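You operate a simulated robot arm through the tools that you are given. There is no shell and no other tool.

The job below is to be done with a simulated two-armed robot. You get a single attempt, and the scene is never put back.

## Task
Count the copper rings on the steel bench, then put as many of the cartons from the steel bench on the brown-topped red bench. Then put the cap on the grey test bench away on the grey mat. Then open the lid of the test box. The order counts. Set down upright: carton.
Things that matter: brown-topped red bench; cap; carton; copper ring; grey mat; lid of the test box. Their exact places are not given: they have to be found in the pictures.

The check looks at the end state, three seconds after you hand in, the way a careful person would. Anything else that was tipped, shoved, dropped, spilled or broken makes it a failure. A push-on lid holds only when it is set on centred and level and pressed home; a screw cap is set on level and turned clockwise until tight.

## Robot
Two 7-joint arms with two-finger parallel grippers on one trunk, on a base that drives. Base frame: it is fixed to the floor where the robot stands at the start and does not move with it; the origin is under the middle of the robot, x ahead of it, y to its left, z up; the surface under the hand at the start is at about z = 800. Readings come in mm, degrees, newtons and seconds.
The left shoulder is at the start at [50, 209, 1246], the right one opposite. With the tool pointing down near the work surface each hand reaches from about 100 to 880 mm from the robot's upright axis, wherever it stands, measured 20 degrees to its own side. Places, roughly: brown-topped red bench [4500, 1500, 800]; cap [-750, 2500, 750]; grey mat (15x50 cm) [-960, -4720, 800]; lid of the test box [800, 200, 900]. Payload 4.4 kg a hand.
Tool frame (each hand has its own): the origin (TCP) lies between the finger pads and is the grasp point; the fingertips stand 23 mm ahead of it; z points along the fingers, y is the line along which they close. The gripper opens to 94 mm. The fingers are 38 mm wide and 10 mm thick; the gripper's body (54 by 96 mm) begins 39 mm behind the TCP.
Orientation is that of the tool frame in the base frame, as a unit quaternion [w, x, y, z]. With the fingers straight down and closing along the base's y, the tool's x points along the base's -x, its y along +y and its z along -z.

## Interface
- The arms move only by the tool jog_arm. It takes "left_targets", "right_targets" or both (then of equal length, played together; a hand with none holds still); each is a list of rows, each an object (a shift or turn left out is 0, a gripper value left out holds the last) with "delta_pos": the shift along the base's x, y, z in units of 20 mm (1.0 is 20 mm), a list of three; "turn": the turn, a rotation vector about the base's x, y, z in units of 8 degrees (1.0 is 8 degrees), a list of three; "fingers": the opening, from 0 (shut) to 1 (fully open). In form: [{"delta_pos": [x, y, z], "turn": [ax, ay, az], "fingers": fingers}, ...]. A call has 1 to 20 rows; each row shifts and turns the commanded pose from where the row before left it. A call with a number of a shift or a turn outside -1 to 1 is refused whole. A row lasts 0.2 s, in which the tool goes at most 50 mm and 8.6 degrees; a call with a longer step from one row to the next is refused whole, and so is a gripper value outside its range. A pose out of reach is approached as far as the arm can. The call stops where the force on the tool passes 40 N (or 10 N more than at its start, if that is more) or the arm is blocked; 0.2 s more then pass. The fingers move at their own pace (about 108 mm/s each) and stop on an object; they squeeze with about 34 N. The grip force told is the motor's: it shows also when the fingers shut on nothing. Time passes only in rows, and 0.2 s behind the last, so rows that do not move let the fingers close. It gives the time, the measured TCP pose, the force on the tool (base axes), the opening and the grip force at its end, in the units of the frame above (readings bear some noise), with the torque about the TCP (base axes, N m) and any sound that the robot's microphone picked up.
- Cameras (640 x 400 px; columns grow to the right, rows downward): "scene" is now at [165, 3.2, 1407.8]; the picture's right is [-0.01, -1.00, 0.00], its down [-0.60, 0.01, -0.80] and it looks along [0.80, -0.01, -0.60] (base axes); focal length 263 px, centre (320, 200). "left" rides on the left gripper at [86, -16, -74] in its tool frame; the picture's right is [0.18, 0.98, 0.00], its down [-0.58, 0.11, -0.81] and it looks along [-0.79, 0.15, 0.59] (tool axes); focal length 243 px, centre (320, 200). "right" rides on the right gripper at [86, 16, -75] in its tool frame; the picture's right is [-0.18, 0.98, 0.00], its down [-0.58, -0.11, -0.81] and it looks along [-0.79, -0.15, 0.59] (tool axes); focal length 243 px, centre (320, 200).
- grab_frame(camera): a new picture of that camera. The clock stands still meanwhile.
- move_column(by): slides the trunk up (or, below 0, down) by that many mm; the arms and the scene camera ride with it, the base frame stays. It gives what a move gives, with no picture.
- drive_base(legs): drives the robot by 1 to 6 legs, each [ahead, left, turn to the left] in mm, mm and degrees, along the robot's own axes; the way and the turn of a leg run together, so that a leg with both is an arc; at most 1500 mm and 180 degrees a leg. The arms and the cameras ride along, it lands a little off, and it stops where it bumps. It gives what a move gives.
- aim_head(pan, tilt): turns the head with the scene camera to pan (to the left, within 80 degrees either way) and tilt (down, from -29 to 69), counted from straight ahead of the robot. It gives what a move gives.
- pixel_to_xyz(camera, pixels): there is no depth. For up to 12 entries [column, row, z] of the newest picture of that camera ("zoom" is the newest enlarged one), the place [x, y] in the base frame at which the ray of that pixel passes the height z, good to about 3 mm, but the place of the scene camera against the robot may be out by one fixed shift of up to 18 mm in any direction. The clock stands still meanwhile.
- enlarge(camera, box): a new picture of the part [left, top, right, bottom] of that camera's present view, enlarged. The clock stands still meanwhile.
- finish_job(): hands the job in; it is judged then, once.

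Open the grippers and draw the arms clear of the work before you hand the job in, unless the task says otherwise.

The tools are called as name(argument=value, ...) on one line, values as JSON. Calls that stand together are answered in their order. jog_arm: Moves the arms, as the interface text tells. Its arguments: {"type":"object","properties":{"left_targets":{"type":"array"},"right_targets":{"type":"array"}},"required":[]} The other tools are called the same way: move_column (by) slides the trunk up or down; drive_base (legs) drives the base; aim_head (pan, tilt) turns the head that bears the scene camera; grab_frame (camera) takes a picture; pixel_to_xyz (camera, pixels) gives the place at which the rays of pixels pass given heights; enlarge (camera, box) takes an enlarged picture of a part of a camera's view; finish_job () hands the job in.

At the start:

```text
time: 0.0
left_tool_pos: [502.3, 228.6, 1180.6]
left_tcp_rot: [0.001, -0.001, 1.0, 0.0]
left_force: [0.2, 0.2, -0.1]
left_wrist_torque: [0.0, 0.02, 0.0]
left_gripper_width: 93.9
left_gripper_force: 0.1
right_tool_pos: [481.9, -167.3, 1190.8]
right_tcp_rot: [0.0, -0.001, 1.0, 0.0]
right_force: [-0.9, -0.7, -0.1]
right_wrist_torque: [0.0, 0.02, -0.01]
right_gripper_width: 94.1
right_gripper_force: 0.0
trunk travel left (down, up): [-325.0, 238.0]
robot x, y, heading: [-0.2, -2.2, -0.1]
head pan, tilt: [-0.6, 37.2]
```

scene: 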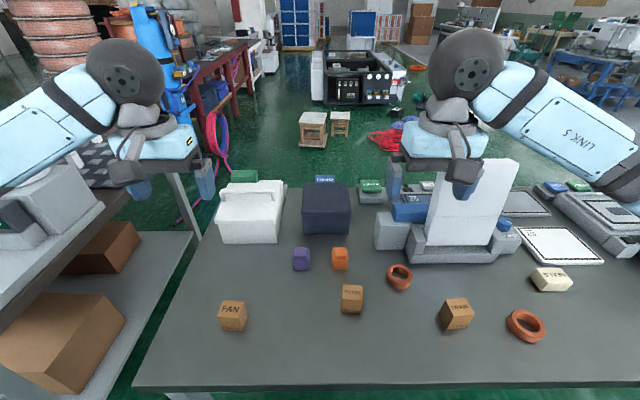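
right: 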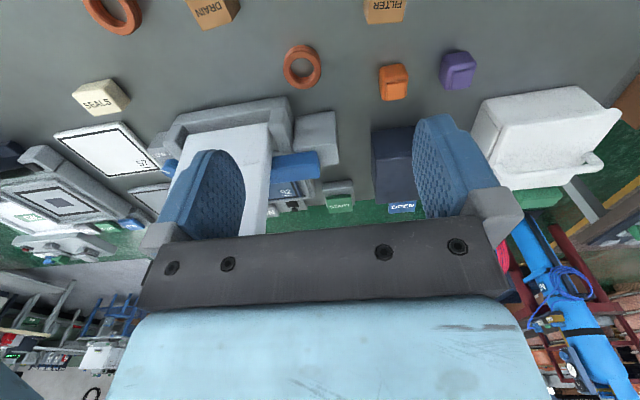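
left: 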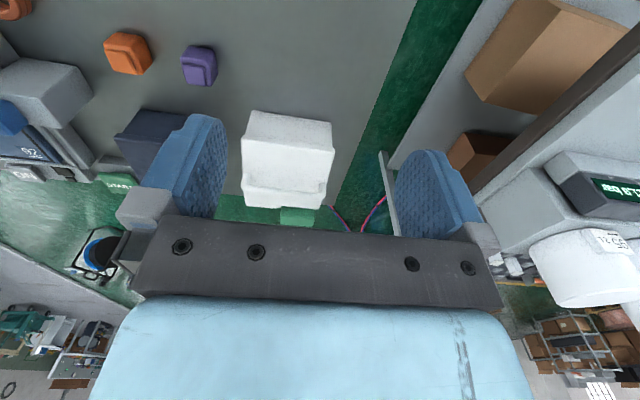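

The scene picture shows a steel bench with cartons (FAN, FILTER, DRAIN at about (232,316), (352,299), (457,313)), a cream SEALS box (551,279), and at least two copper rings (399,276), (525,325). I take a closer look at the bench in enlarged pictures.

enlarge(camera="scene", box=[140, 160, 400, 390])

enlarge(camera="scene", box=[370, 160, 640, 390])

```text
1.74 times, centred on (270, 275) of scene
```

zoom: 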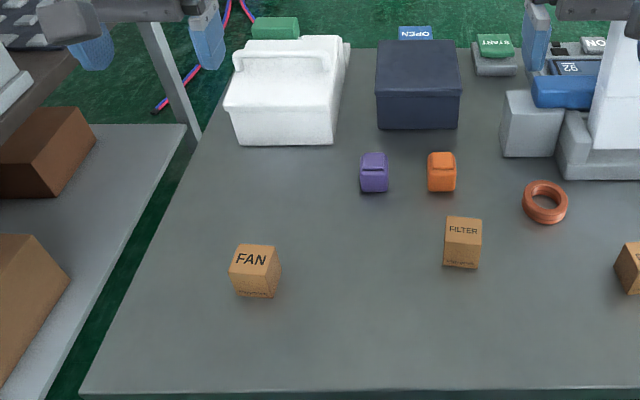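

```text
1.74 times, centred on (505, 275) of scene
```

zoom: 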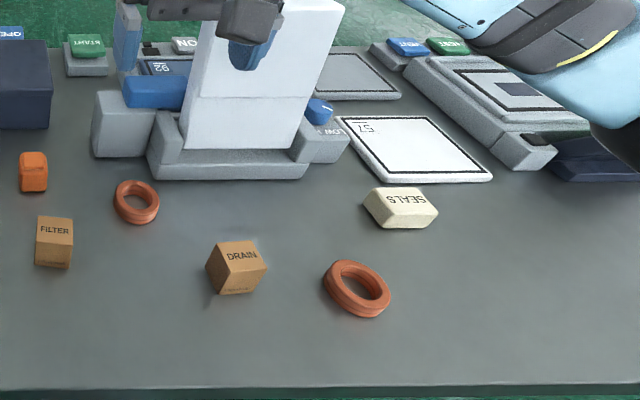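

The white box, the navy box, several buttons and a big screen hide part of the bench; only two rings are seen so far. I turn the head to see the right and left parts.

aim_head(pan=-40, tilt=35)

grab_frame(camera="scene")

aim_head(pan=40, tilt=35)

grab_frame(camera="scene")

```text
time: 1.1
left_tool_pos: [503.7, 229.9, 1180.0]
left_tcp_rot: [0.0, -0.002, 1.0, 0.0]
left_force: [0.1, -0.4, -0.7]
left_wrist_torque: [-0.04, -0.03, 0.0]
left_gripper_width: 93.8
left_gripper_force: 0.1
right_tool_pos: [482.6, -168.4, 1190.9]
right_tcp_rot: [0.0, 0.0, 1.0, 0.0]
right_force: [0.3, 0.0, 0.5]
right_wrist_torque: [-0.02, -0.01, 0.03]
right_gripper_width: 94.1
right_gripper_force: 0.2
trunk travel left (down, up): [-325.0, 238.0]
robot x, y, heading: [-1.4, -0.1, 0.1]
head pan, tilt: [-40.0, 35.0]
```

```text
taken
```

scene: 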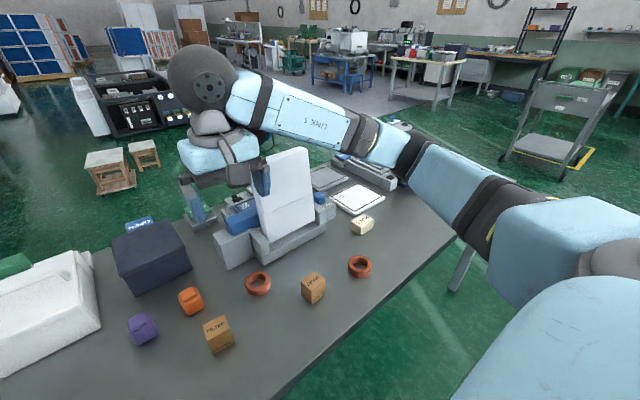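

```text
time: 2.6
left_tool_pos: [502.6, 228.6, 1180.7]
left_tcp_rot: [0.001, -0.001, 1.0, 0.0]
left_force: [0.4, 0.8, -0.2]
left_wrist_torque: [0.03, -0.04, -0.01]
left_gripper_width: 94.2
left_gripper_force: 0.0
right_tool_pos: [482.5, -168.2, 1190.8]
right_tcp_rot: [0.0, -0.001, 1.0, 0.0]
right_force: [0.2, -0.3, -0.3]
right_wrist_torque: [0.0, -0.03, 0.04]
right_gripper_width: 94.4
right_gripper_force: 0.0
trunk travel left (down, up): [-325.0, 238.0]
robot x, y, heading: [2.0, -3.0, -0.1]
head pan, tilt: [40.0, 35.0]
```

```text
taken
```

scene: 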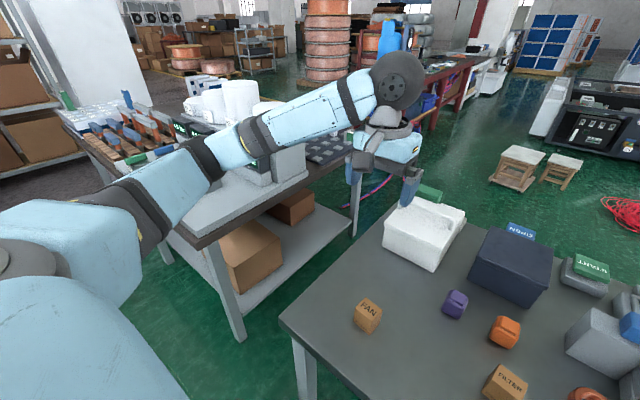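

I look at the bench from higher up: raise the trunk and take pictures with the head straight ahead, to see behind the boxes and the screen.

move_column(by=230)

aim_head(pan=0, tilt=50)

grab_frame(camera="scene")

grab_frame(camera="right")

grab_frame(camera="left")

```text
time: 5.0
left_tool_pos: [502.6, 228.4, 1409.8]
left_tcp_rot: [0.0, -0.001, 1.0, 0.0]
left_force: [-0.4, -0.3, -0.2]
left_wrist_torque: [-0.03, -0.02, -0.01]
left_gripper_width: 94.0
left_gripper_force: 0.0
right_tool_pos: [483.7, -168.2, 1420.0]
right_tcp_rot: [0.001, 0.0, 1.0, 0.0]
right_force: [-0.7, -0.4, 0.5]
right_wrist_torque: [0.0, 0.01, -0.02]
right_gripper_width: 94.0
right_gripper_force: 0.1
trunk travel left (down, up): [-555.0, 8.0]
robot x, y, heading: [-1.8, 1.0, -0.1]
head pan, tilt: [40.0, 35.0]
```

```text
time: 6.1
left_tool_pos: [501.4, 228.8, 1409.6]
left_tcp_rot: [0.0, -0.001, 1.0, 0.0]
left_force: [1.0, 0.1, 0.0]
left_wrist_torque: [0.01, 0.01, 0.02]
left_gripper_width: 94.0
left_gripper_force: 0.1
right_tool_pos: [483.3, -167.1, 1420.5]
right_tcp_rot: [0.0, 0.0, 1.0, 0.0]
right_force: [0.3, -0.6, 0.2]
right_wrist_torque: [-0.01, 0.04, 0.02]
right_gripper_width: 94.0
right_gripper_force: 0.1
trunk travel left (down, up): [-555.0, 8.0]
robot x, y, heading: [0.7, -0.3, -0.1]
head pan, tilt: [0.0, 50.0]
```

```text
taken
```

scene: 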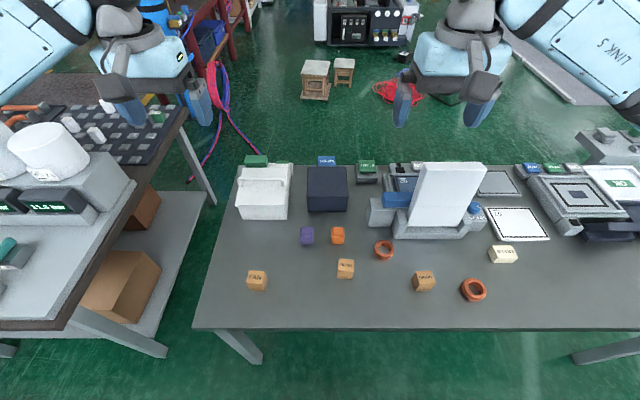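

```text
taken
```

right: 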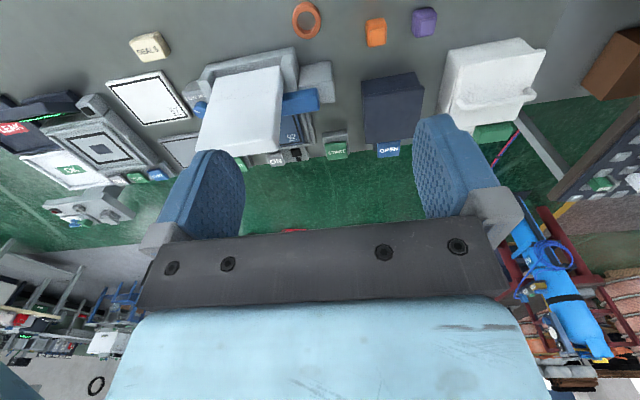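

```text
taken
```

left: 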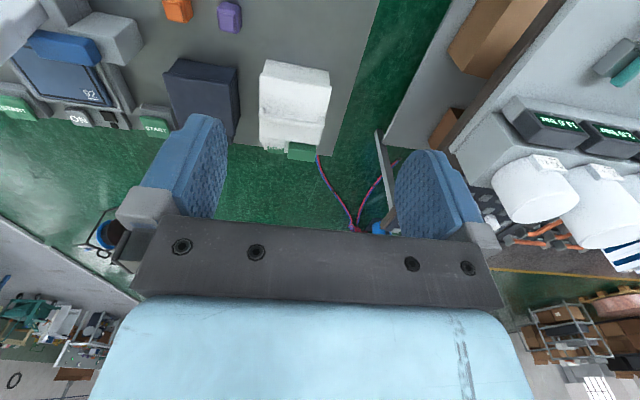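

Behind the screen at (450,195) is still hidden. I pan right and enlarge the region near the screen and right end of the bench.

enlarge(camera="scene", box=[350, 140, 560, 310])

aim_head(pan=-40, tilt=45)

grab_frame(camera="scene")

aim_head(pan=40, tilt=45)

grab_frame(camera="scene")

aim_head(pan=80, tilt=20)

grab_frame(camera="scene")

aim_head(pan=-80, tilt=20)

grab_frame(camera="scene")

```text
2.35 times, centred on (455, 225) of scene
```

zoom: 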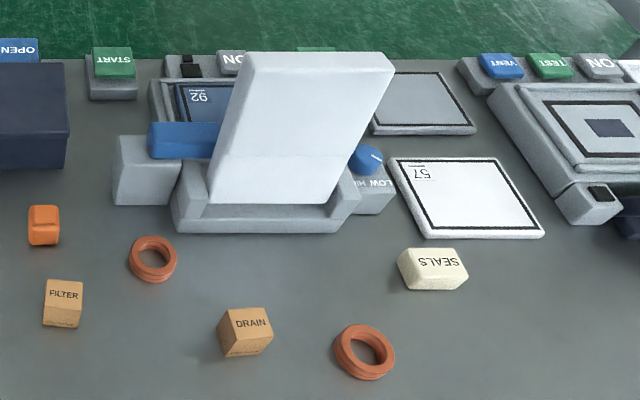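

```text
time: 7.2
left_tool_pos: [502.0, 228.5, 1410.6]
left_tcp_rot: [0.0, -0.002, 1.0, 0.0]
left_force: [1.1, 1.3, -0.5]
left_wrist_torque: [0.02, 0.02, 0.01]
left_gripper_width: 94.3
left_gripper_force: 0.1
right_tool_pos: [482.6, -168.1, 1421.1]
right_tcp_rot: [0.0, 0.001, 1.0, -0.001]
right_force: [0.2, 0.1, 0.2]
right_wrist_torque: [-0.01, 0.04, 0.02]
right_gripper_width: 94.0
right_gripper_force: 0.1
trunk travel left (down, up): [-555.0, 8.0]
robot x, y, heading: [2.2, -1.0, 0.3]
head pan, tilt: [-40.0, 45.0]
```

```text
taken
```

scene: 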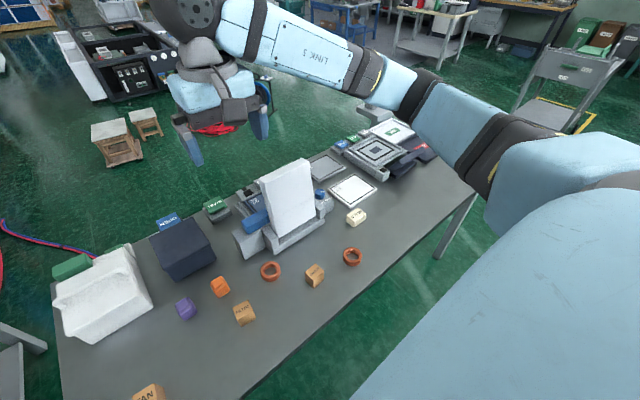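

```text
time: 8.7
left_tool_pos: [503.1, 228.3, 1409.7]
left_tcp_rot: [0.0, -0.001, 1.0, 0.001]
left_force: [-0.4, 0.0, -0.2]
left_wrist_torque: [-0.01, 0.0, -0.05]
left_gripper_width: 94.1
left_gripper_force: 0.1
right_tool_pos: [482.2, -167.9, 1420.8]
right_tcp_rot: [0.0, 0.0, 1.0, 0.0]
right_force: [-0.2, -0.4, -0.2]
right_wrist_torque: [0.01, 0.02, 0.0]
right_gripper_width: 93.9
right_gripper_force: 0.1
trunk travel left (down, up): [-555.0, 8.0]
robot x, y, heading: [-1.3, 0.1, 0.0]
head pan, tilt: [40.0, 45.0]
```

```text
taken
```

scene: 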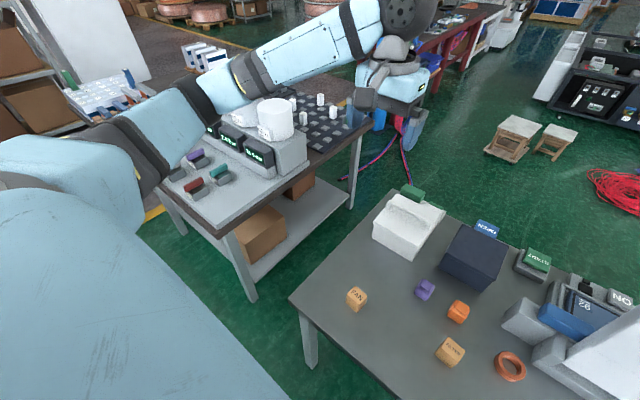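

```text
time: 9.8
left_tool_pos: [502.6, 229.1, 1409.8]
left_tcp_rot: [0.001, 0.0, 1.0, 0.0]
left_force: [-0.9, 0.0, 0.5]
left_wrist_torque: [-0.01, -0.02, -0.02]
left_gripper_width: 94.1
left_gripper_force: 0.0
right_tool_pos: [483.4, -167.1, 1420.9]
right_tcp_rot: [0.0, 0.0, 1.0, 0.0]
right_force: [0.4, -0.7, -0.4]
right_wrist_torque: [0.01, -0.03, 0.03]
right_gripper_width: 94.0
right_gripper_force: 0.0
trunk travel left (down, up): [-555.0, 8.0]
robot x, y, heading: [-0.5, 3.0, 0.1]
head pan, tilt: [80.0, 20.0]
```

```text
taken
```

scene: 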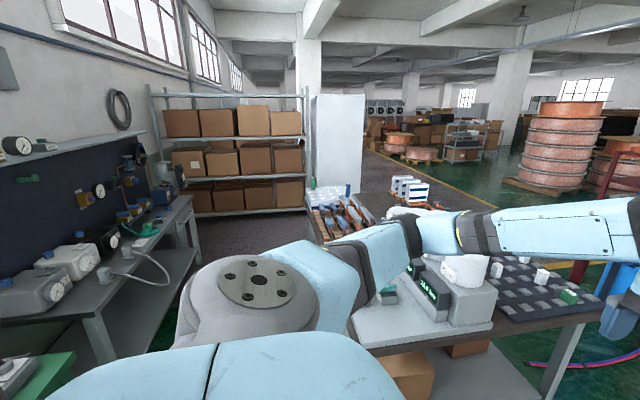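

```text
time: 12.2
left_tool_pos: [501.5, 228.7, 1409.9]
left_tcp_rot: [0.0, -0.001, 1.0, 0.0]
left_force: [0.0, 0.3, -0.2]
left_wrist_torque: [0.0, 0.0, 0.04]
left_gripper_width: 93.9
left_gripper_force: 0.1
right_tool_pos: [483.3, -168.0, 1420.4]
right_tcp_rot: [-0.001, 0.001, 1.0, 0.0]
right_force: [-0.4, -0.2, 0.4]
right_wrist_torque: [0.01, 0.01, 0.0]
right_gripper_width: 93.6
right_gripper_force: 0.1
trunk travel left (down, up): [-555.0, 8.0]
robot x, y, heading: [0.8, -2.7, -0.1]
head pan, tilt: [-80.0, 20.0]
```

```text
taken
```

scene: 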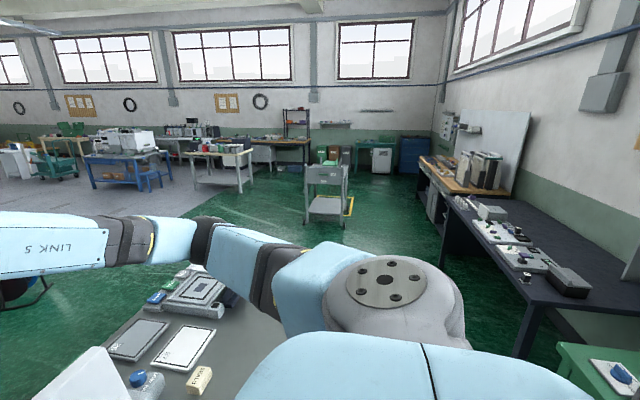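

I aim the head straight again to measure where things stand on the bench (height about 800).

aim_head(pan=0, tilt=50)

grab_frame(camera="scene")

pixel_to_xyz(camera="scene", pixels=[[194, 328, 800], [238, 166, 800], [257, 286, 800], [346, 275, 800], [424, 286, 800], [384, 250, 800], [474, 290, 800], [503, 257, 800], [308, 211, 800], [350, 211, 800], [395, 238, 800], [475, 236, 800]])

pixel_to_xyz(camera="scene", pixels=[[238, 218, 800], [288, 218, 800], [258, 156, 850], [326, 156, 850], [368, 165, 850], [418, 163, 1000], [485, 168, 1000], [410, 225, 850], [620, 323, 800], [180, 108, 800], [30, 330, 850], [112, 155, 800]])

```text
time: 13.7
left_tool_pos: [502.5, 229.1, 1410.8]
left_tcp_rot: [0.001, 0.0, 1.0, 0.0]
left_force: [-0.1, 0.0, -0.2]
left_wrist_torque: [-0.01, -0.04, 0.01]
left_gripper_width: 93.8
left_gripper_force: 0.0
right_tool_pos: [483.4, -167.9, 1421.8]
right_tcp_rot: [0.0, 0.0, 1.0, 0.0]
right_force: [-0.1, -0.2, -0.8]
right_wrist_torque: [0.02, 0.02, 0.02]
right_gripper_width: 94.2
right_gripper_force: 0.0
trunk travel left (down, up): [-555.0, 8.0]
robot x, y, heading: [-1.7, -2.1, -0.2]
head pan, tilt: [0.0, 50.0]
```

```text
taken
```

scene: 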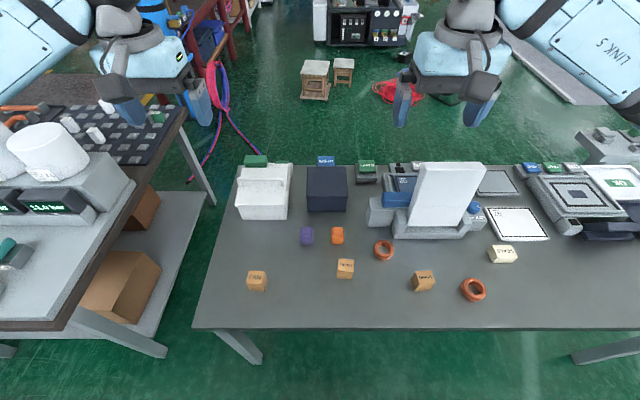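

```text
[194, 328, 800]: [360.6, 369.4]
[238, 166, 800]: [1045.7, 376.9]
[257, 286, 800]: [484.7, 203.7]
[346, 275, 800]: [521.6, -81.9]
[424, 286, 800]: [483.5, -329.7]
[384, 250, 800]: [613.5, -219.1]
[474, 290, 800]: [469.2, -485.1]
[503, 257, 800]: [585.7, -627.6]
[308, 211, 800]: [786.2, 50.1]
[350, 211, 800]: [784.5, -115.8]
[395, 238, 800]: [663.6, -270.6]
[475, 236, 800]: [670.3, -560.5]
```

```text
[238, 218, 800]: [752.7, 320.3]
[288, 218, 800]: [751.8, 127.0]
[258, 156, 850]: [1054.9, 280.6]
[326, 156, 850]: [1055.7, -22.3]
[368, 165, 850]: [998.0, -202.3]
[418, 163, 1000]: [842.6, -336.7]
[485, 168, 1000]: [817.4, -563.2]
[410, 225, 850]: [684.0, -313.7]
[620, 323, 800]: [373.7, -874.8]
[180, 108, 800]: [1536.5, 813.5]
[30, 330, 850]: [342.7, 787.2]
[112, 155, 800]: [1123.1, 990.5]
```

Bench runs from x≈360 to ≈1050, left edge y≈370; cartons FAN ≈(485,204), FILTER ≈(522,-82), DRAIN ≈(484,-330). Two rings are seen so far; I'll check behind the screen later when driving round. I lower the trunk to its old height and bring both hands above FAN and FILTER for wrist-camera views.

move_column(by=-230)

jog_arm(left_targets=[{"delta_pos": [-0.1, -0.15, -1]}, {"delta_pos": [-0.1, -0.15, -1]}, {"delta_pos": [-0.1, -0.15, -1]}, {"delta_pos": [-0.1, -0.15, -1]}, {"delta_pos": [-0.1, -0.15, -1]}, {"delta_pos": [-0.1, -0.15, -1]}, {"delta_pos": [-0.1, -0.15, -1]}, {"delta_pos": [-0.1, -0.15, -1]}], right_targets=[{"delta_pos": [0.25, 0.6, -1]}, {"delta_pos": [0.25, 0.6, -1]}, {"delta_pos": [0.25, 0.6, -1]}, {"delta_pos": [0.25, 0.6, -1]}, {"delta_pos": [0.25, 0.6, -1]}, {"delta_pos": [0.25, 0.6, -1]}, {"delta_pos": [0.25, 0.6, -1]}, {"delta_pos": [0.25, 0.2, -1]}])

grab_frame(camera="left")

grab_frame(camera="right")

```text
time: 16.2
left_tool_pos: [502.7, 228.8, 1179.9]
left_tcp_rot: [0.0, 0.0, 1.0, 0.0]
left_force: [0.0, -0.2, -0.3]
left_wrist_torque: [0.03, 0.03, -0.02]
left_gripper_width: 94.1
left_gripper_force: 0.0
right_tool_pos: [482.4, -167.5, 1190.7]
right_tcp_rot: [-0.001, -0.001, 1.0, -0.001]
right_force: [0.0, -0.3, 0.0]
right_wrist_torque: [0.0, 0.04, 0.01]
right_gripper_width: 94.0
right_gripper_force: 0.1
trunk travel left (down, up): [-325.0, 238.0]
robot x, y, heading: [-0.5, -0.3, 0.2]
head pan, tilt: [0.0, 50.0]
```

```text
time: 18.0
left_tool_pos: [487.2, 204.7, 1019.2]
left_tcp_rot: [0.0, -0.001, 1.0, 0.0]
left_force: [0.1, 0.6, 0.1]
left_wrist_torque: [0.0, 0.01, -0.01]
left_gripper_width: 94.0
left_gripper_force: 0.2
right_tool_pos: [522.8, -80.0, 1030.4]
right_tcp_rot: [0.0, 0.001, 1.0, 0.0]
right_force: [-0.1, -0.4, 1.1]
right_wrist_torque: [0.02, 0.0, 0.0]
right_gripper_width: 94.1
right_gripper_force: 0.1
trunk travel left (down, up): [-325.0, 238.0]
robot x, y, heading: [0.1, -1.8, -0.1]
head pan, tilt: [0.0, 50.0]
```

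```text
taken
```

left: 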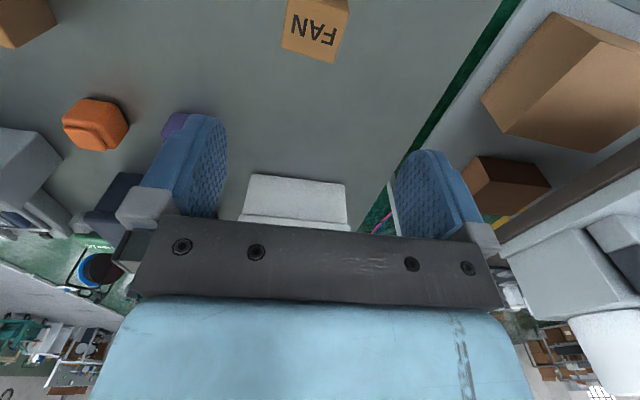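

```text
taken
```

right: 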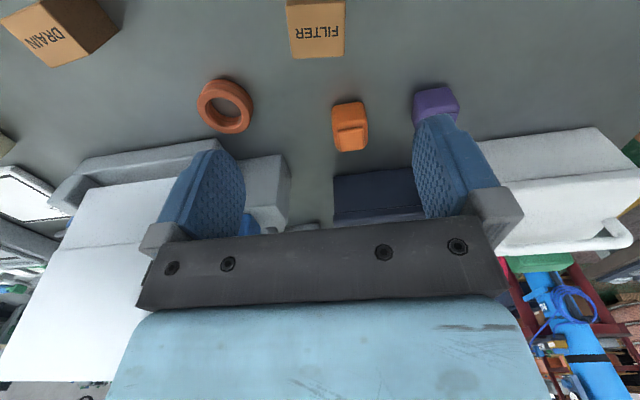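

FAN's top face is at about (315,28) in the left view and FILTER's at (316,25) in the right, both partly at the top edge. I back both hands off 80 mm toward the robot to see them whole.

jog_arm(left_targets=[{"delta_pos": [-1, 0, 0]}, {"delta_pos": [-1, 0, 0]}, {"delta_pos": [-1, 0, 0]}, {"delta_pos": [-1, 0, 0]}], right_targets=[{"delta_pos": [-1, 0, 0]}, {"delta_pos": [-1, 0, 0]}, {"delta_pos": [-1, 0, 0]}, {"delta_pos": [-1, 0, 0]}])

enlarge(camera="left", box=[220, 0, 420, 125])

enlarge(camera="right", box=[220, 0, 420, 125])

```text
time: 19.0
left_tool_pos: [406.1, 207.5, 1021.3]
left_tcp_rot: [0.001, -0.001, 1.0, 0.0]
left_force: [0.1, -0.6, -0.2]
left_wrist_torque: [-0.03, -0.01, 0.02]
left_gripper_width: 94.0
left_gripper_force: 0.0
right_tool_pos: [442.6, -78.3, 1030.0]
right_tcp_rot: [0.0, -0.001, 1.0, 0.0]
right_force: [0.4, 0.9, 0.4]
right_wrist_torque: [-0.02, -0.03, -0.01]
right_gripper_width: 94.0
right_gripper_force: 0.1
trunk travel left (down, up): [-325.0, 238.0]
robot x, y, heading: [1.5, -2.5, -0.2]
head pan, tilt: [0.0, 50.0]
```

```text
3.20 times, centred on (320, 62) of left
```

zoom: 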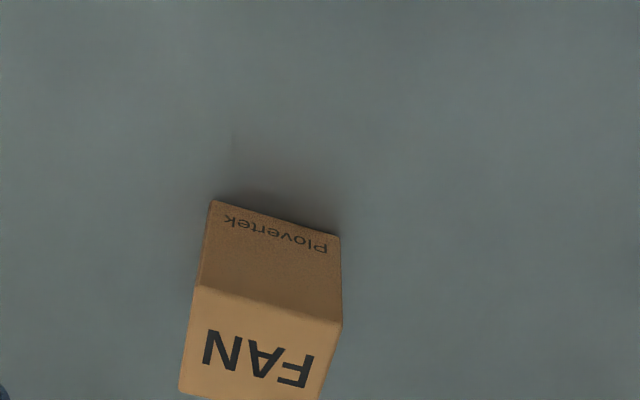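

```text
3.20 times, centred on (320, 62) of right
```

zoom: 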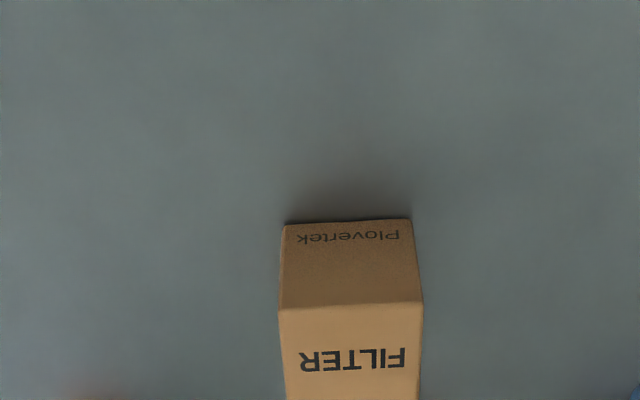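

I take full frames to get the carton corners: bottom front edge and top front edge of each carton.

grab_frame(camera="left")

grab_frame(camera="right")

pixel_to_xyz(camera="left", pixels=[[285.6, 62.8, 800], [326.2, 73.4, 800], [281.2, 89.7, 840], [327.2, 100.9, 840], [281.2, 89.7, 850], [327.2, 100.9, 850], [281.2, 89.7, 860], [327.2, 100.9, 860], [276, 122, 850], [318, 133, 850]])

pixel_to_xyz(camera="right", pixels=[[308.75, 70.3, 800], [348.4, 68.75, 800], [306.9, 96.9, 840], [352.5, 94.7, 840], [306.9, 96.9, 850], [352.5, 94.7, 850], [306.9, 96.9, 860], [352.5, 94.7, 860]])

```text
taken
```

left: 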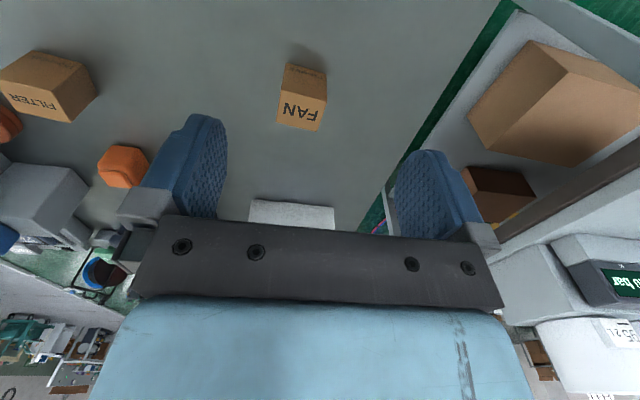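

```text
taken
```

right: 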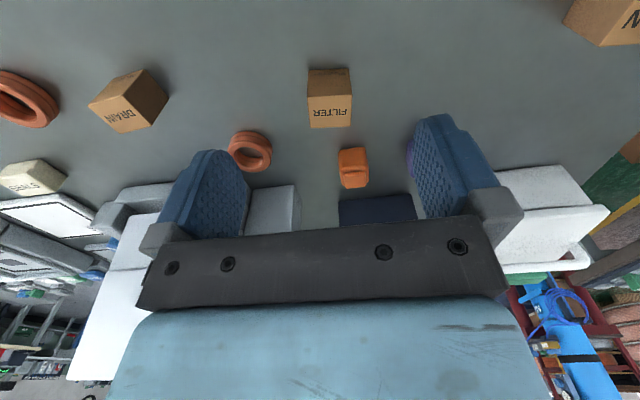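

```text
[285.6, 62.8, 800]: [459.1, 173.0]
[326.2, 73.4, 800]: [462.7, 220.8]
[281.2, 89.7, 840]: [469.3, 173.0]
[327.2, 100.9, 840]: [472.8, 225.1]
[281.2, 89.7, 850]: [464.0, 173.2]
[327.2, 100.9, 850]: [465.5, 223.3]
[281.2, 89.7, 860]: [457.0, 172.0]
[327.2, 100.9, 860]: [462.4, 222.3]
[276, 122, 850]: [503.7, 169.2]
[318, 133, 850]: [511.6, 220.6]
```

```text
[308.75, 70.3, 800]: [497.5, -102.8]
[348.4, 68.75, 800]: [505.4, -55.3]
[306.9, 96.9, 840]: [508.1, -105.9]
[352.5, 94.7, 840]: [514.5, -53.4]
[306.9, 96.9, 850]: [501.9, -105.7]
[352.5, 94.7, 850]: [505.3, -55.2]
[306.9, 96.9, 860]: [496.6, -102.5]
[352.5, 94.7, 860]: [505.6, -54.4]
```

Both cartons are about 48×45×56 mm: FAN centred near (485,196), FILTER near (525,-83), turned about -4° and -8°. I move above them, turn a little, and go down to z≈840 with open fingers.

jog_arm(left_targets=[{"delta_pos": [0.98, -0.14, 0], "turn": [0, 0, -0.14], "fingers": 1}, {"delta_pos": [0.98, -0.14, 0], "turn": [0, 0, -0.14]}, {"delta_pos": [0.98, -0.14, 0], "turn": [0, 0, -0.14]}, {"delta_pos": [0.98, -0.14, 0], "turn": [0, 0, -0.14]}, {"delta_pos": [0, 0, -1]}, {"delta_pos": [0, 0, -1]}, {"delta_pos": [0, 0, -1]}, {"delta_pos": [0, 0, -1]}, {"delta_pos": [0, 0, -1]}, {"delta_pos": [0, 0, -1]}], right_targets=[{"delta_pos": [1, -0.06, 0], "turn": [0, 0, -0.25], "fingers": 1}, {"delta_pos": [1, -0.06, 0], "turn": [0, 0, -0.25]}, {"delta_pos": [1, -0.06, 0], "turn": [0, 0, -0.25]}, {"delta_pos": [1, -0.06, 0], "turn": [0, 0, -0.25]}, {"delta_pos": [0, 0, -1]}, {"delta_pos": [0, 0, -1]}, {"delta_pos": [0, 0, -1]}, {"delta_pos": [0, 0, -1]}, {"delta_pos": [0, 0, -1]}, {"delta_pos": [0, 0, -1]}])

grab_frame(camera="left")

grab_frame(camera="right")

```text
time: 21.2
left_tool_pos: [484.9, 193.1, 902.2]
left_tcp_rot: [-0.001, 0.039, 0.999, 0.0]
left_force: [-0.6, 0.0, -0.3]
left_wrist_torque: [0.04, 0.02, 0.01]
left_gripper_width: 94.1
left_gripper_force: 0.0
right_tool_pos: [522.9, -83.3, 911.7]
right_tcp_rot: [-0.001, 0.07, 0.998, 0.0]
right_force: [0.5, 0.3, -0.4]
right_wrist_torque: [-0.01, -0.01, -0.03]
right_gripper_width: 93.8
right_gripper_force: 0.0
trunk travel left (down, up): [-325.0, 238.0]
robot x, y, heading: [-1.6, -2.9, 0.3]
head pan, tilt: [0.0, 50.0]
```

```text
taken
```

left: 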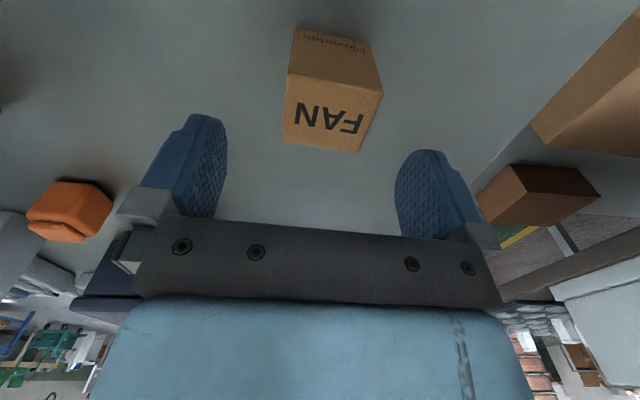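

```text
taken
```

right: 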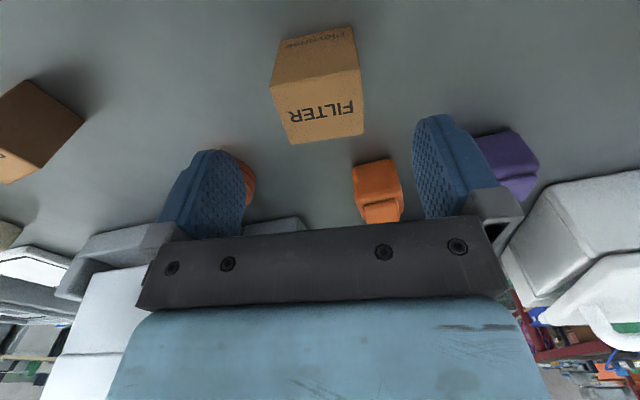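

I check the top-face corners at z=856 to see that each carton is centred under its hand.

pixel_to_xyz(camera="left", pixels=[[289, 72, 856], [384, 91, 856], [358, 152, 856], [281, 139, 856], [297, 27, 800], [370, 42, 800]])

pixel_to_xyz(camera="right", pixels=[[272, 86, 856], [358, 71, 856], [364, 134, 856], [292, 143, 856], [280, 40, 800], [349, 27, 800]])

```text
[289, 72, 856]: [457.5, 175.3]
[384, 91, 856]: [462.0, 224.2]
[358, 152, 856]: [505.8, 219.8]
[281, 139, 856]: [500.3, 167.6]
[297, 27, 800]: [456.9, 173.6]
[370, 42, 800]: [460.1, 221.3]
```

```text
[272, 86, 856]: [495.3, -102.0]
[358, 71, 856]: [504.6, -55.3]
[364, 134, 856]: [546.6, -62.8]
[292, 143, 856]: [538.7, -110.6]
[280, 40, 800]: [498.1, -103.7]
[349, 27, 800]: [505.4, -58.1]
```

FAN is centred at ≈(481,197), FILTER at ≈(521,-83), matching the hands within 4 mm. I go down to z≈832 and close both grippers.

jog_arm(left_targets=[{"delta_pos": [-0.15, 0.17, -1]}, {"delta_pos": [0, 0, -1]}, {"delta_pos": [0, 0, -1]}, {"delta_pos": [0, 0, -0.5]}, {"fingers": 0}, {"fingers": 0}, {"fingers": 0}, {"fingers": 0}], right_targets=[{"delta_pos": [-0.07, 0, -1]}, {"delta_pos": [0, 0, -1]}, {"delta_pos": [0, 0, -1]}, {"delta_pos": [0, 0, -0.95]}, {"fingers": 0}, {"fingers": 0}, {"fingers": 0}, {"fingers": 0}])

```text
time: 23.0
left_tool_pos: [482.6, 197.1, 829.8]
left_tcp_rot: [0.0, 0.038, 0.999, -0.001]
left_force: [0.7, -0.2, 0.2]
left_wrist_torque: [-0.02, 0.01, 0.02]
left_gripper_width: 49.7
left_gripper_force: 33.5
right_tool_pos: [521.0, -84.3, 831.9]
right_tcp_rot: [0.0, 0.069, 0.998, 0.0]
right_force: [-0.4, 0.6, -0.9]
right_wrist_torque: [0.01, 0.02, -0.02]
right_gripper_width: 49.3
right_gripper_force: 34.3
trunk travel left (down, up): [-325.0, 238.0]
robot x, y, heading: [-2.5, 1.0, -0.1]
head pan, tilt: [0.0, 50.0]
```

Both grippers hold at ≈50 mm with ≈34 N. I lift both cartons and draw the hands back toward the robot for driving.

jog_arm(left_targets=[{"delta_pos": [0, 0, 1]}, {"delta_pos": [0, 0, 1]}, {"delta_pos": [0, 0, 1]}, {"delta_pos": [0, 0, 1]}, {"delta_pos": [0, 0, 1]}, {"delta_pos": [0, 0, 1]}, {"delta_pos": [0, 0, 1]}, {"delta_pos": [0, 0, 1]}, {"delta_pos": [0, 0, 1]}, {"delta_pos": [0, 0, 1]}, {"delta_pos": [-1, 0, 0]}, {"delta_pos": [-1, 0, 0]}, {"delta_pos": [-1, 0, 0]}, {"delta_pos": [-1, 0, 0]}], right_targets=[{"delta_pos": [0, 0, 1]}, {"delta_pos": [0, 0, 1]}, {"delta_pos": [0, 0, 1]}, {"delta_pos": [0, 0, 1]}, {"delta_pos": [0, 0, 1]}, {"delta_pos": [0, 0, 1]}, {"delta_pos": [0, 0, 1]}, {"delta_pos": [0, 0, 1]}, {"delta_pos": [0, 0, 1]}, {"delta_pos": [0, 0, 1]}, {"delta_pos": [-1, 0, 0]}, {"delta_pos": [-1, 0, 0]}, {"delta_pos": [-1, 0, 0]}, {"delta_pos": [-1, 0, 0]}])

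aim_head(pan=-45, tilt=25)

grab_frame(camera="scene")

aim_head(pan=0, tilt=15)

grab_frame(camera="scene")

aim_head(pan=35, tilt=15)

grab_frame(camera="scene")

```text
time: 26.0
left_tool_pos: [403.5, 194.9, 1031.4]
left_tcp_rot: [0.0, 0.039, 0.999, 0.0]
left_force: [-0.4, 0.1, -0.2]
left_wrist_torque: [-0.02, 0.03, 0.0]
left_gripper_width: 49.8
left_gripper_force: 33.8
right_tool_pos: [441.1, -85.4, 1032.3]
right_tcp_rot: [0.0, 0.07, 0.998, -0.001]
right_force: [0.2, -1.0, -0.4]
right_wrist_torque: [0.05, 0.0, 0.04]
right_gripper_width: 49.6
right_gripper_force: 34.2
trunk travel left (down, up): [-325.0, 238.0]
robot x, y, heading: [0.1, -0.1, -0.1]
head pan, tilt: [0.0, 50.0]
```

```text
time: 27.1
left_tool_pos: [403.2, 195.6, 1030.2]
left_tcp_rot: [0.0, 0.039, 0.999, 0.0]
left_force: [-0.4, -0.1, -0.7]
left_wrist_torque: [0.0, 0.0, 0.01]
left_gripper_width: 49.7
left_gripper_force: 34.0
right_tool_pos: [442.5, -86.2, 1031.7]
right_tcp_rot: [0.0, 0.07, 0.998, 0.0]
right_force: [0.2, 0.7, -1.3]
right_wrist_torque: [-0.02, 0.01, 0.01]
right_gripper_width: 49.6
right_gripper_force: 33.8
trunk travel left (down, up): [-325.0, 238.0]
robot x, y, heading: [0.1, 1.0, -0.1]
head pan, tilt: [-45.0, 25.0]
```

```text
taken
```

scene: 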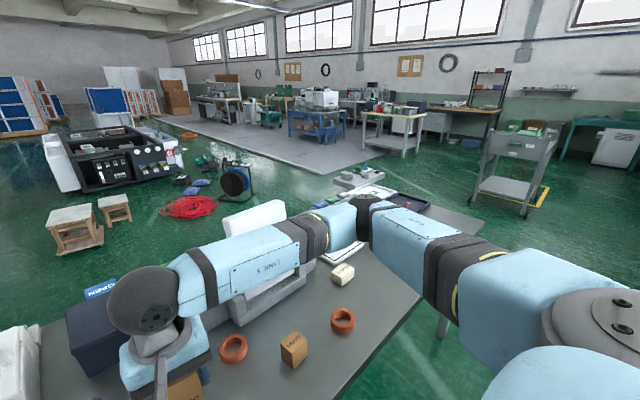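

```text
time: 28.2
left_tool_pos: [402.7, 195.8, 1030.1]
left_tcp_rot: [0.001, 0.038, 0.999, 0.0]
left_force: [-1.0, 0.4, -1.1]
left_wrist_torque: [0.0, -0.04, -0.01]
left_gripper_width: 49.4
left_gripper_force: 33.8
right_tool_pos: [442.6, -85.3, 1031.5]
right_tcp_rot: [0.0, 0.07, 0.998, 0.001]
right_force: [0.8, 1.0, -1.2]
right_wrist_torque: [0.03, -0.01, 0.02]
right_gripper_width: 49.7
right_gripper_force: 33.5
trunk travel left (down, up): [-325.0, 238.0]
robot x, y, heading: [2.7, -0.1, -0.1]
head pan, tilt: [0.0, 15.0]
```

```text
taken
```

scene: 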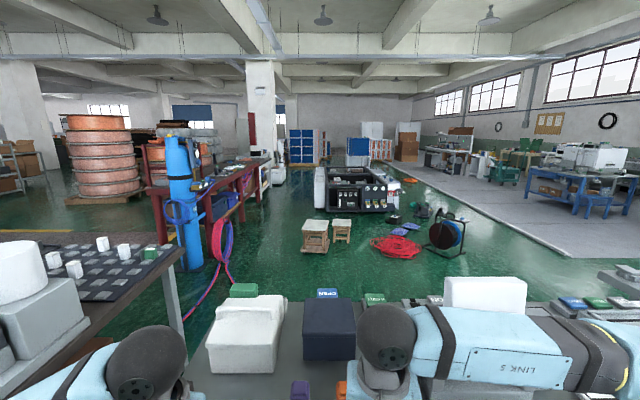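

```text
time: 29.2
left_tool_pos: [404.1, 195.5, 1029.8]
left_tcp_rot: [0.0, 0.039, 0.999, 0.0]
left_force: [0.6, 0.4, -1.1]
left_wrist_torque: [-0.01, 0.03, -0.02]
left_gripper_width: 49.7
left_gripper_force: 34.2
right_tool_pos: [442.8, -84.9, 1031.3]
right_tcp_rot: [0.0, 0.069, 0.998, 0.0]
right_force: [-0.1, 0.7, -1.0]
right_wrist_torque: [-0.01, -0.02, -0.02]
right_gripper_width: 49.8
right_gripper_force: 33.6
trunk travel left (down, up): [-325.0, 238.0]
robot x, y, heading: [-0.1, 0.6, -0.0]
head pan, tilt: [35.0, 15.0]
```

```text
taken
```

scene: 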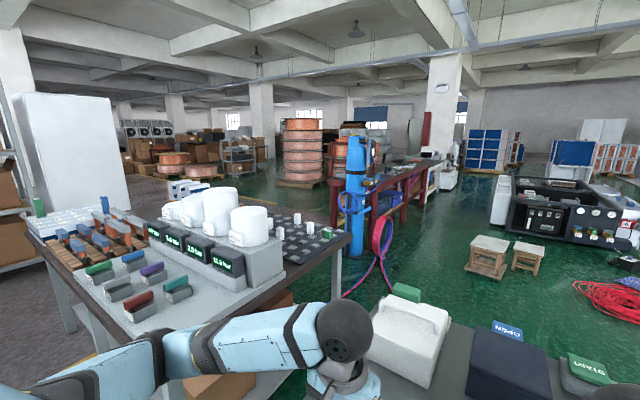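

I aim the head at the red bench (seen near (210,190) in the straight view) to measure its place, the floor obstacles and the way round the steel bench.

aim_head(pan=12, tilt=18)

grab_frame(camera="scene")

enlarge(camera="scene", box=[160, 120, 420, 280])

```text
time: 30.1
left_tool_pos: [402.8, 196.1, 1030.4]
left_tcp_rot: [0.0, 0.038, 0.999, -0.001]
left_force: [0.4, -0.8, -1.6]
left_wrist_torque: [0.02, -0.02, 0.0]
left_gripper_width: 49.4
left_gripper_force: 33.9
right_tool_pos: [442.3, -85.7, 1032.3]
right_tcp_rot: [0.0, 0.07, 0.998, 0.0]
right_force: [-0.2, -0.4, -0.6]
right_wrist_torque: [0.0, 0.0, 0.01]
right_gripper_width: 49.5
right_gripper_force: 34.4
trunk travel left (down, up): [-325.0, 238.0]
robot x, y, heading: [-4.3, 1.0, 0.2]
head pan, tilt: [12.0, 18.0]
```

```text
taken
```

scene: 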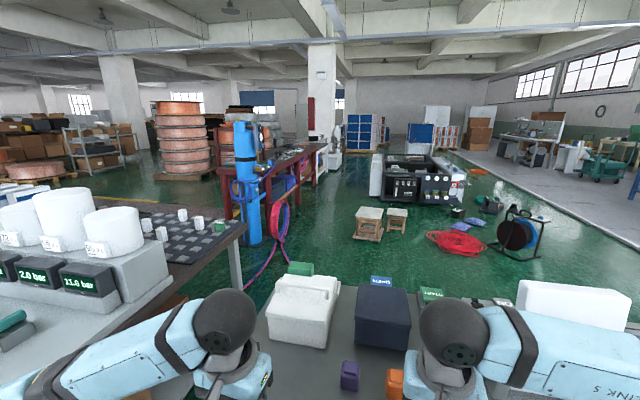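

```text
2.46 times, centred on (290, 200) of scene
```

zoom: 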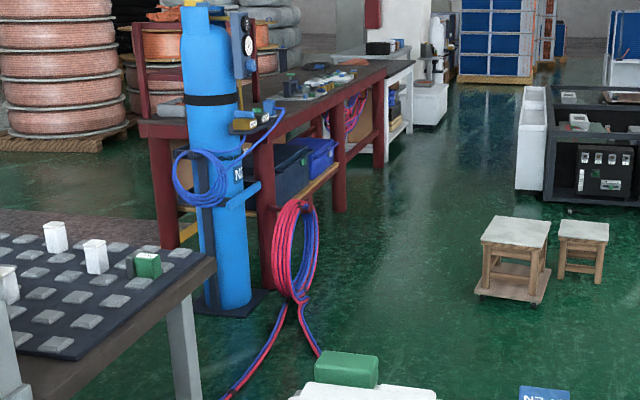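

I read the floor places of cylinder, stools, bench legs, cord coil and black box, and the bench top edge.

pixel_to_xyz(camera="zoom", pixels=[[228, 305, 0], [268, 288, 0], [338, 210, 0], [378, 167, 0], [512, 300, 0], [580, 283, 0], [300, 300, 0], [560, 200, 0], [145, 130, 800], [262, 128, 800], [388, 68, 800], [445, 125, 0]])

pixel_to_xyz(camera="scene", pixels=[[455, 250, 0], [515, 253, 0], [415, 205, 0], [450, 205, 0], [370, 240, 0], [272, 160, 800], [330, 143, 800], [288, 155, 800], [240, 283, 0], [252, 290, 0]])

```text
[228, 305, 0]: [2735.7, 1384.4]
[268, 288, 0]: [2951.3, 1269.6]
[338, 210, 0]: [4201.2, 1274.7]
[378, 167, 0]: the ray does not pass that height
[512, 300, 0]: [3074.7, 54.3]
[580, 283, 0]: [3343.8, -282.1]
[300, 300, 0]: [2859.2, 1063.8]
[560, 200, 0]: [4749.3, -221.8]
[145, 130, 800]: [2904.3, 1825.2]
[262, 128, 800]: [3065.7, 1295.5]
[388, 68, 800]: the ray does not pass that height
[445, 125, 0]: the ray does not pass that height
```

```text
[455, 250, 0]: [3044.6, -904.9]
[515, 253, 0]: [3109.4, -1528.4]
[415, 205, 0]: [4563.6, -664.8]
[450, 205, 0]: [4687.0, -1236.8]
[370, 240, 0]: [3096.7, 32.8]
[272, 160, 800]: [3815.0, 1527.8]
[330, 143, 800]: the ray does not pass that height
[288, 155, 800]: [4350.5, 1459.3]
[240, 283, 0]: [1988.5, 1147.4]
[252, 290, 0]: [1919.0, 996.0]
```

The red bench spans from x≈2950, y≈1270–1825; stools at (3075,54), (3340,-280), cord at (3040,-900). The left gap (370→~720) is too narrow, so I need the right end of the steel bench. I raise the trunk and look right.

move_column(by=230)

aim_head(pan=-45, tilt=40)

grab_frame(camera="scene")

aim_head(pan=-78, tilt=40)

grab_frame(camera="scene")

```text
time: 32.5
left_tool_pos: [403.7, 195.8, 1260.1]
left_tcp_rot: [-0.001, 0.038, 0.999, 0.0]
left_force: [0.2, 0.2, -0.4]
left_wrist_torque: [-0.01, 0.03, 0.04]
left_gripper_width: 49.5
left_gripper_force: 34.3
right_tool_pos: [443.3, -85.5, 1261.1]
right_tcp_rot: [0.0, 0.07, 0.998, 0.0]
right_force: [-1.0, 0.6, -2.3]
right_wrist_torque: [0.01, 0.0, -0.01]
right_gripper_width: 49.5
right_gripper_force: 34.2
trunk travel left (down, up): [-555.0, 8.0]
robot x, y, heading: [1.4, -0.4, -0.0]
head pan, tilt: [12.0, 18.0]
```

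```text
time: 33.8
left_tool_pos: [403.0, 194.9, 1259.2]
left_tcp_rot: [0.0, 0.039, 0.999, 0.0]
left_force: [0.3, 0.3, -1.1]
left_wrist_torque: [-0.01, -0.04, 0.02]
left_gripper_width: 49.8
left_gripper_force: 34.2
right_tool_pos: [441.5, -85.6, 1262.0]
right_tcp_rot: [-0.001, 0.07, 0.998, 0.0]
right_force: [0.8, -0.4, -0.6]
right_wrist_torque: [0.01, 0.01, -0.01]
right_gripper_width: 49.4
right_gripper_force: 33.9
trunk travel left (down, up): [-555.0, 8.0]
robot x, y, heading: [-0.1, 2.4, 0.1]
head pan, tilt: [-45.0, 40.0]
```

```text
taken
```

scene: 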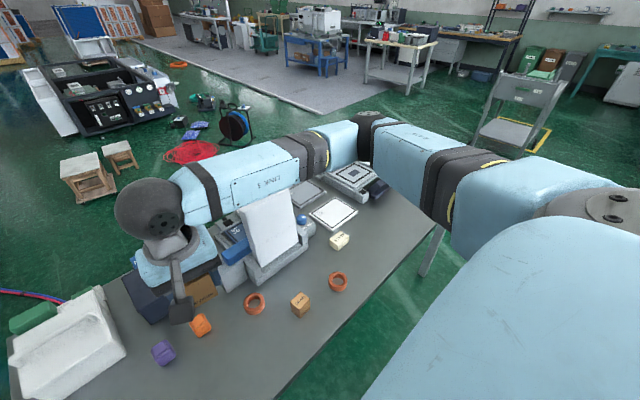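

```text
time: 34.7
left_tool_pos: [403.0, 195.1, 1261.4]
left_tcp_rot: [-0.001, 0.038, 0.999, 0.0]
left_force: [0.4, 0.6, -1.8]
left_wrist_torque: [-0.01, 0.01, 0.02]
left_gripper_width: 49.9
left_gripper_force: 33.8
right_tool_pos: [442.7, -85.6, 1260.7]
right_tcp_rot: [0.0, 0.07, 0.998, 0.001]
right_force: [0.3, -0.4, -1.7]
right_wrist_torque: [0.01, 0.01, -0.03]
right_gripper_width: 49.7
right_gripper_force: 34.0
trunk travel left (down, up): [-555.0, 8.0]
robot x, y, heading: [2.2, 2.0, -0.1]
head pan, tilt: [-78.0, 40.0]
```

```text
taken
```

scene: 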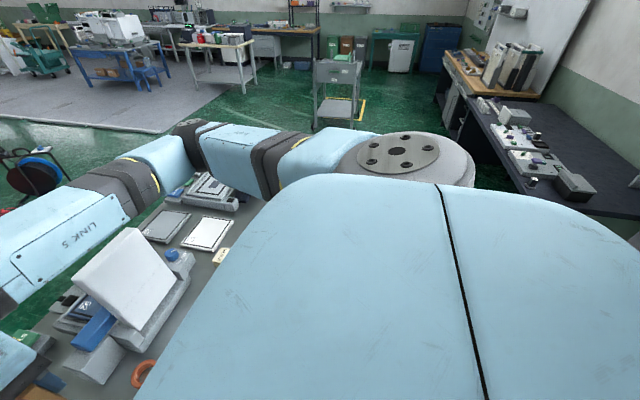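

I read the dark bench's near edge and the cart from this view.

pixel_to_xyz(camera="scene", pixels=[[538, 205, 800], [465, 110, 800], [320, 127, 0], [355, 127, 0], [600, 215, 800], [365, 115, 0], [440, 70, 800], [210, 250, 800], [240, 205, 830], [400, 170, 0]])

aim_head(pan=-55, tilt=50)

grab_frame(camera="scene")

```text
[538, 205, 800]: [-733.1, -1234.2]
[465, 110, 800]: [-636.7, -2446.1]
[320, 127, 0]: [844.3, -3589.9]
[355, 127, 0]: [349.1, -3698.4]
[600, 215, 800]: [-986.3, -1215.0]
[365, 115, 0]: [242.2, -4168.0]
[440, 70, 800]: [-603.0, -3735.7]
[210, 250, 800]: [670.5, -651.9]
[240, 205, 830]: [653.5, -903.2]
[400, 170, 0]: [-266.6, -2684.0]
```

```text
time: 35.6
left_tool_pos: [403.8, 194.6, 1260.3]
left_tcp_rot: [0.0, 0.039, 0.999, 0.0]
left_force: [0.9, -0.1, -0.1]
left_wrist_torque: [0.04, -0.01, -0.01]
left_gripper_width: 49.4
left_gripper_force: 34.2
right_tool_pos: [443.6, -85.8, 1261.7]
right_tcp_rot: [0.0, 0.07, 0.998, 0.001]
right_force: [-0.4, 0.2, -0.1]
right_wrist_torque: [0.01, -0.02, 0.04]
right_gripper_width: 49.5
right_gripper_force: 33.7
trunk travel left (down, up): [-555.0, 8.0]
robot x, y, heading: [-0.3, 1.0, 0.2]
head pan, tilt: [-55.0, 50.0]
```

```text
taken
```

scene: 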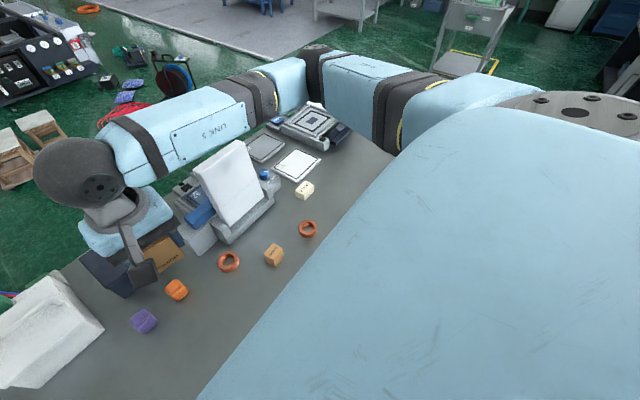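

I read the steel bench's right front corner here.

pixel_to_xyz(camera="scene", pixels=[[397, 157, 800], [340, 220, 800], [388, 152, 800], [350, 128, 800], [250, 340, 800], [222, 258, 820], [305, 192, 850]])

```text
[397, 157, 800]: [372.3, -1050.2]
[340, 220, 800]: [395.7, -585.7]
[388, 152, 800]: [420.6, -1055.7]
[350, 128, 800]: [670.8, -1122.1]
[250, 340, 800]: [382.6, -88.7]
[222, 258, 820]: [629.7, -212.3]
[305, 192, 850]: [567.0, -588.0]
```

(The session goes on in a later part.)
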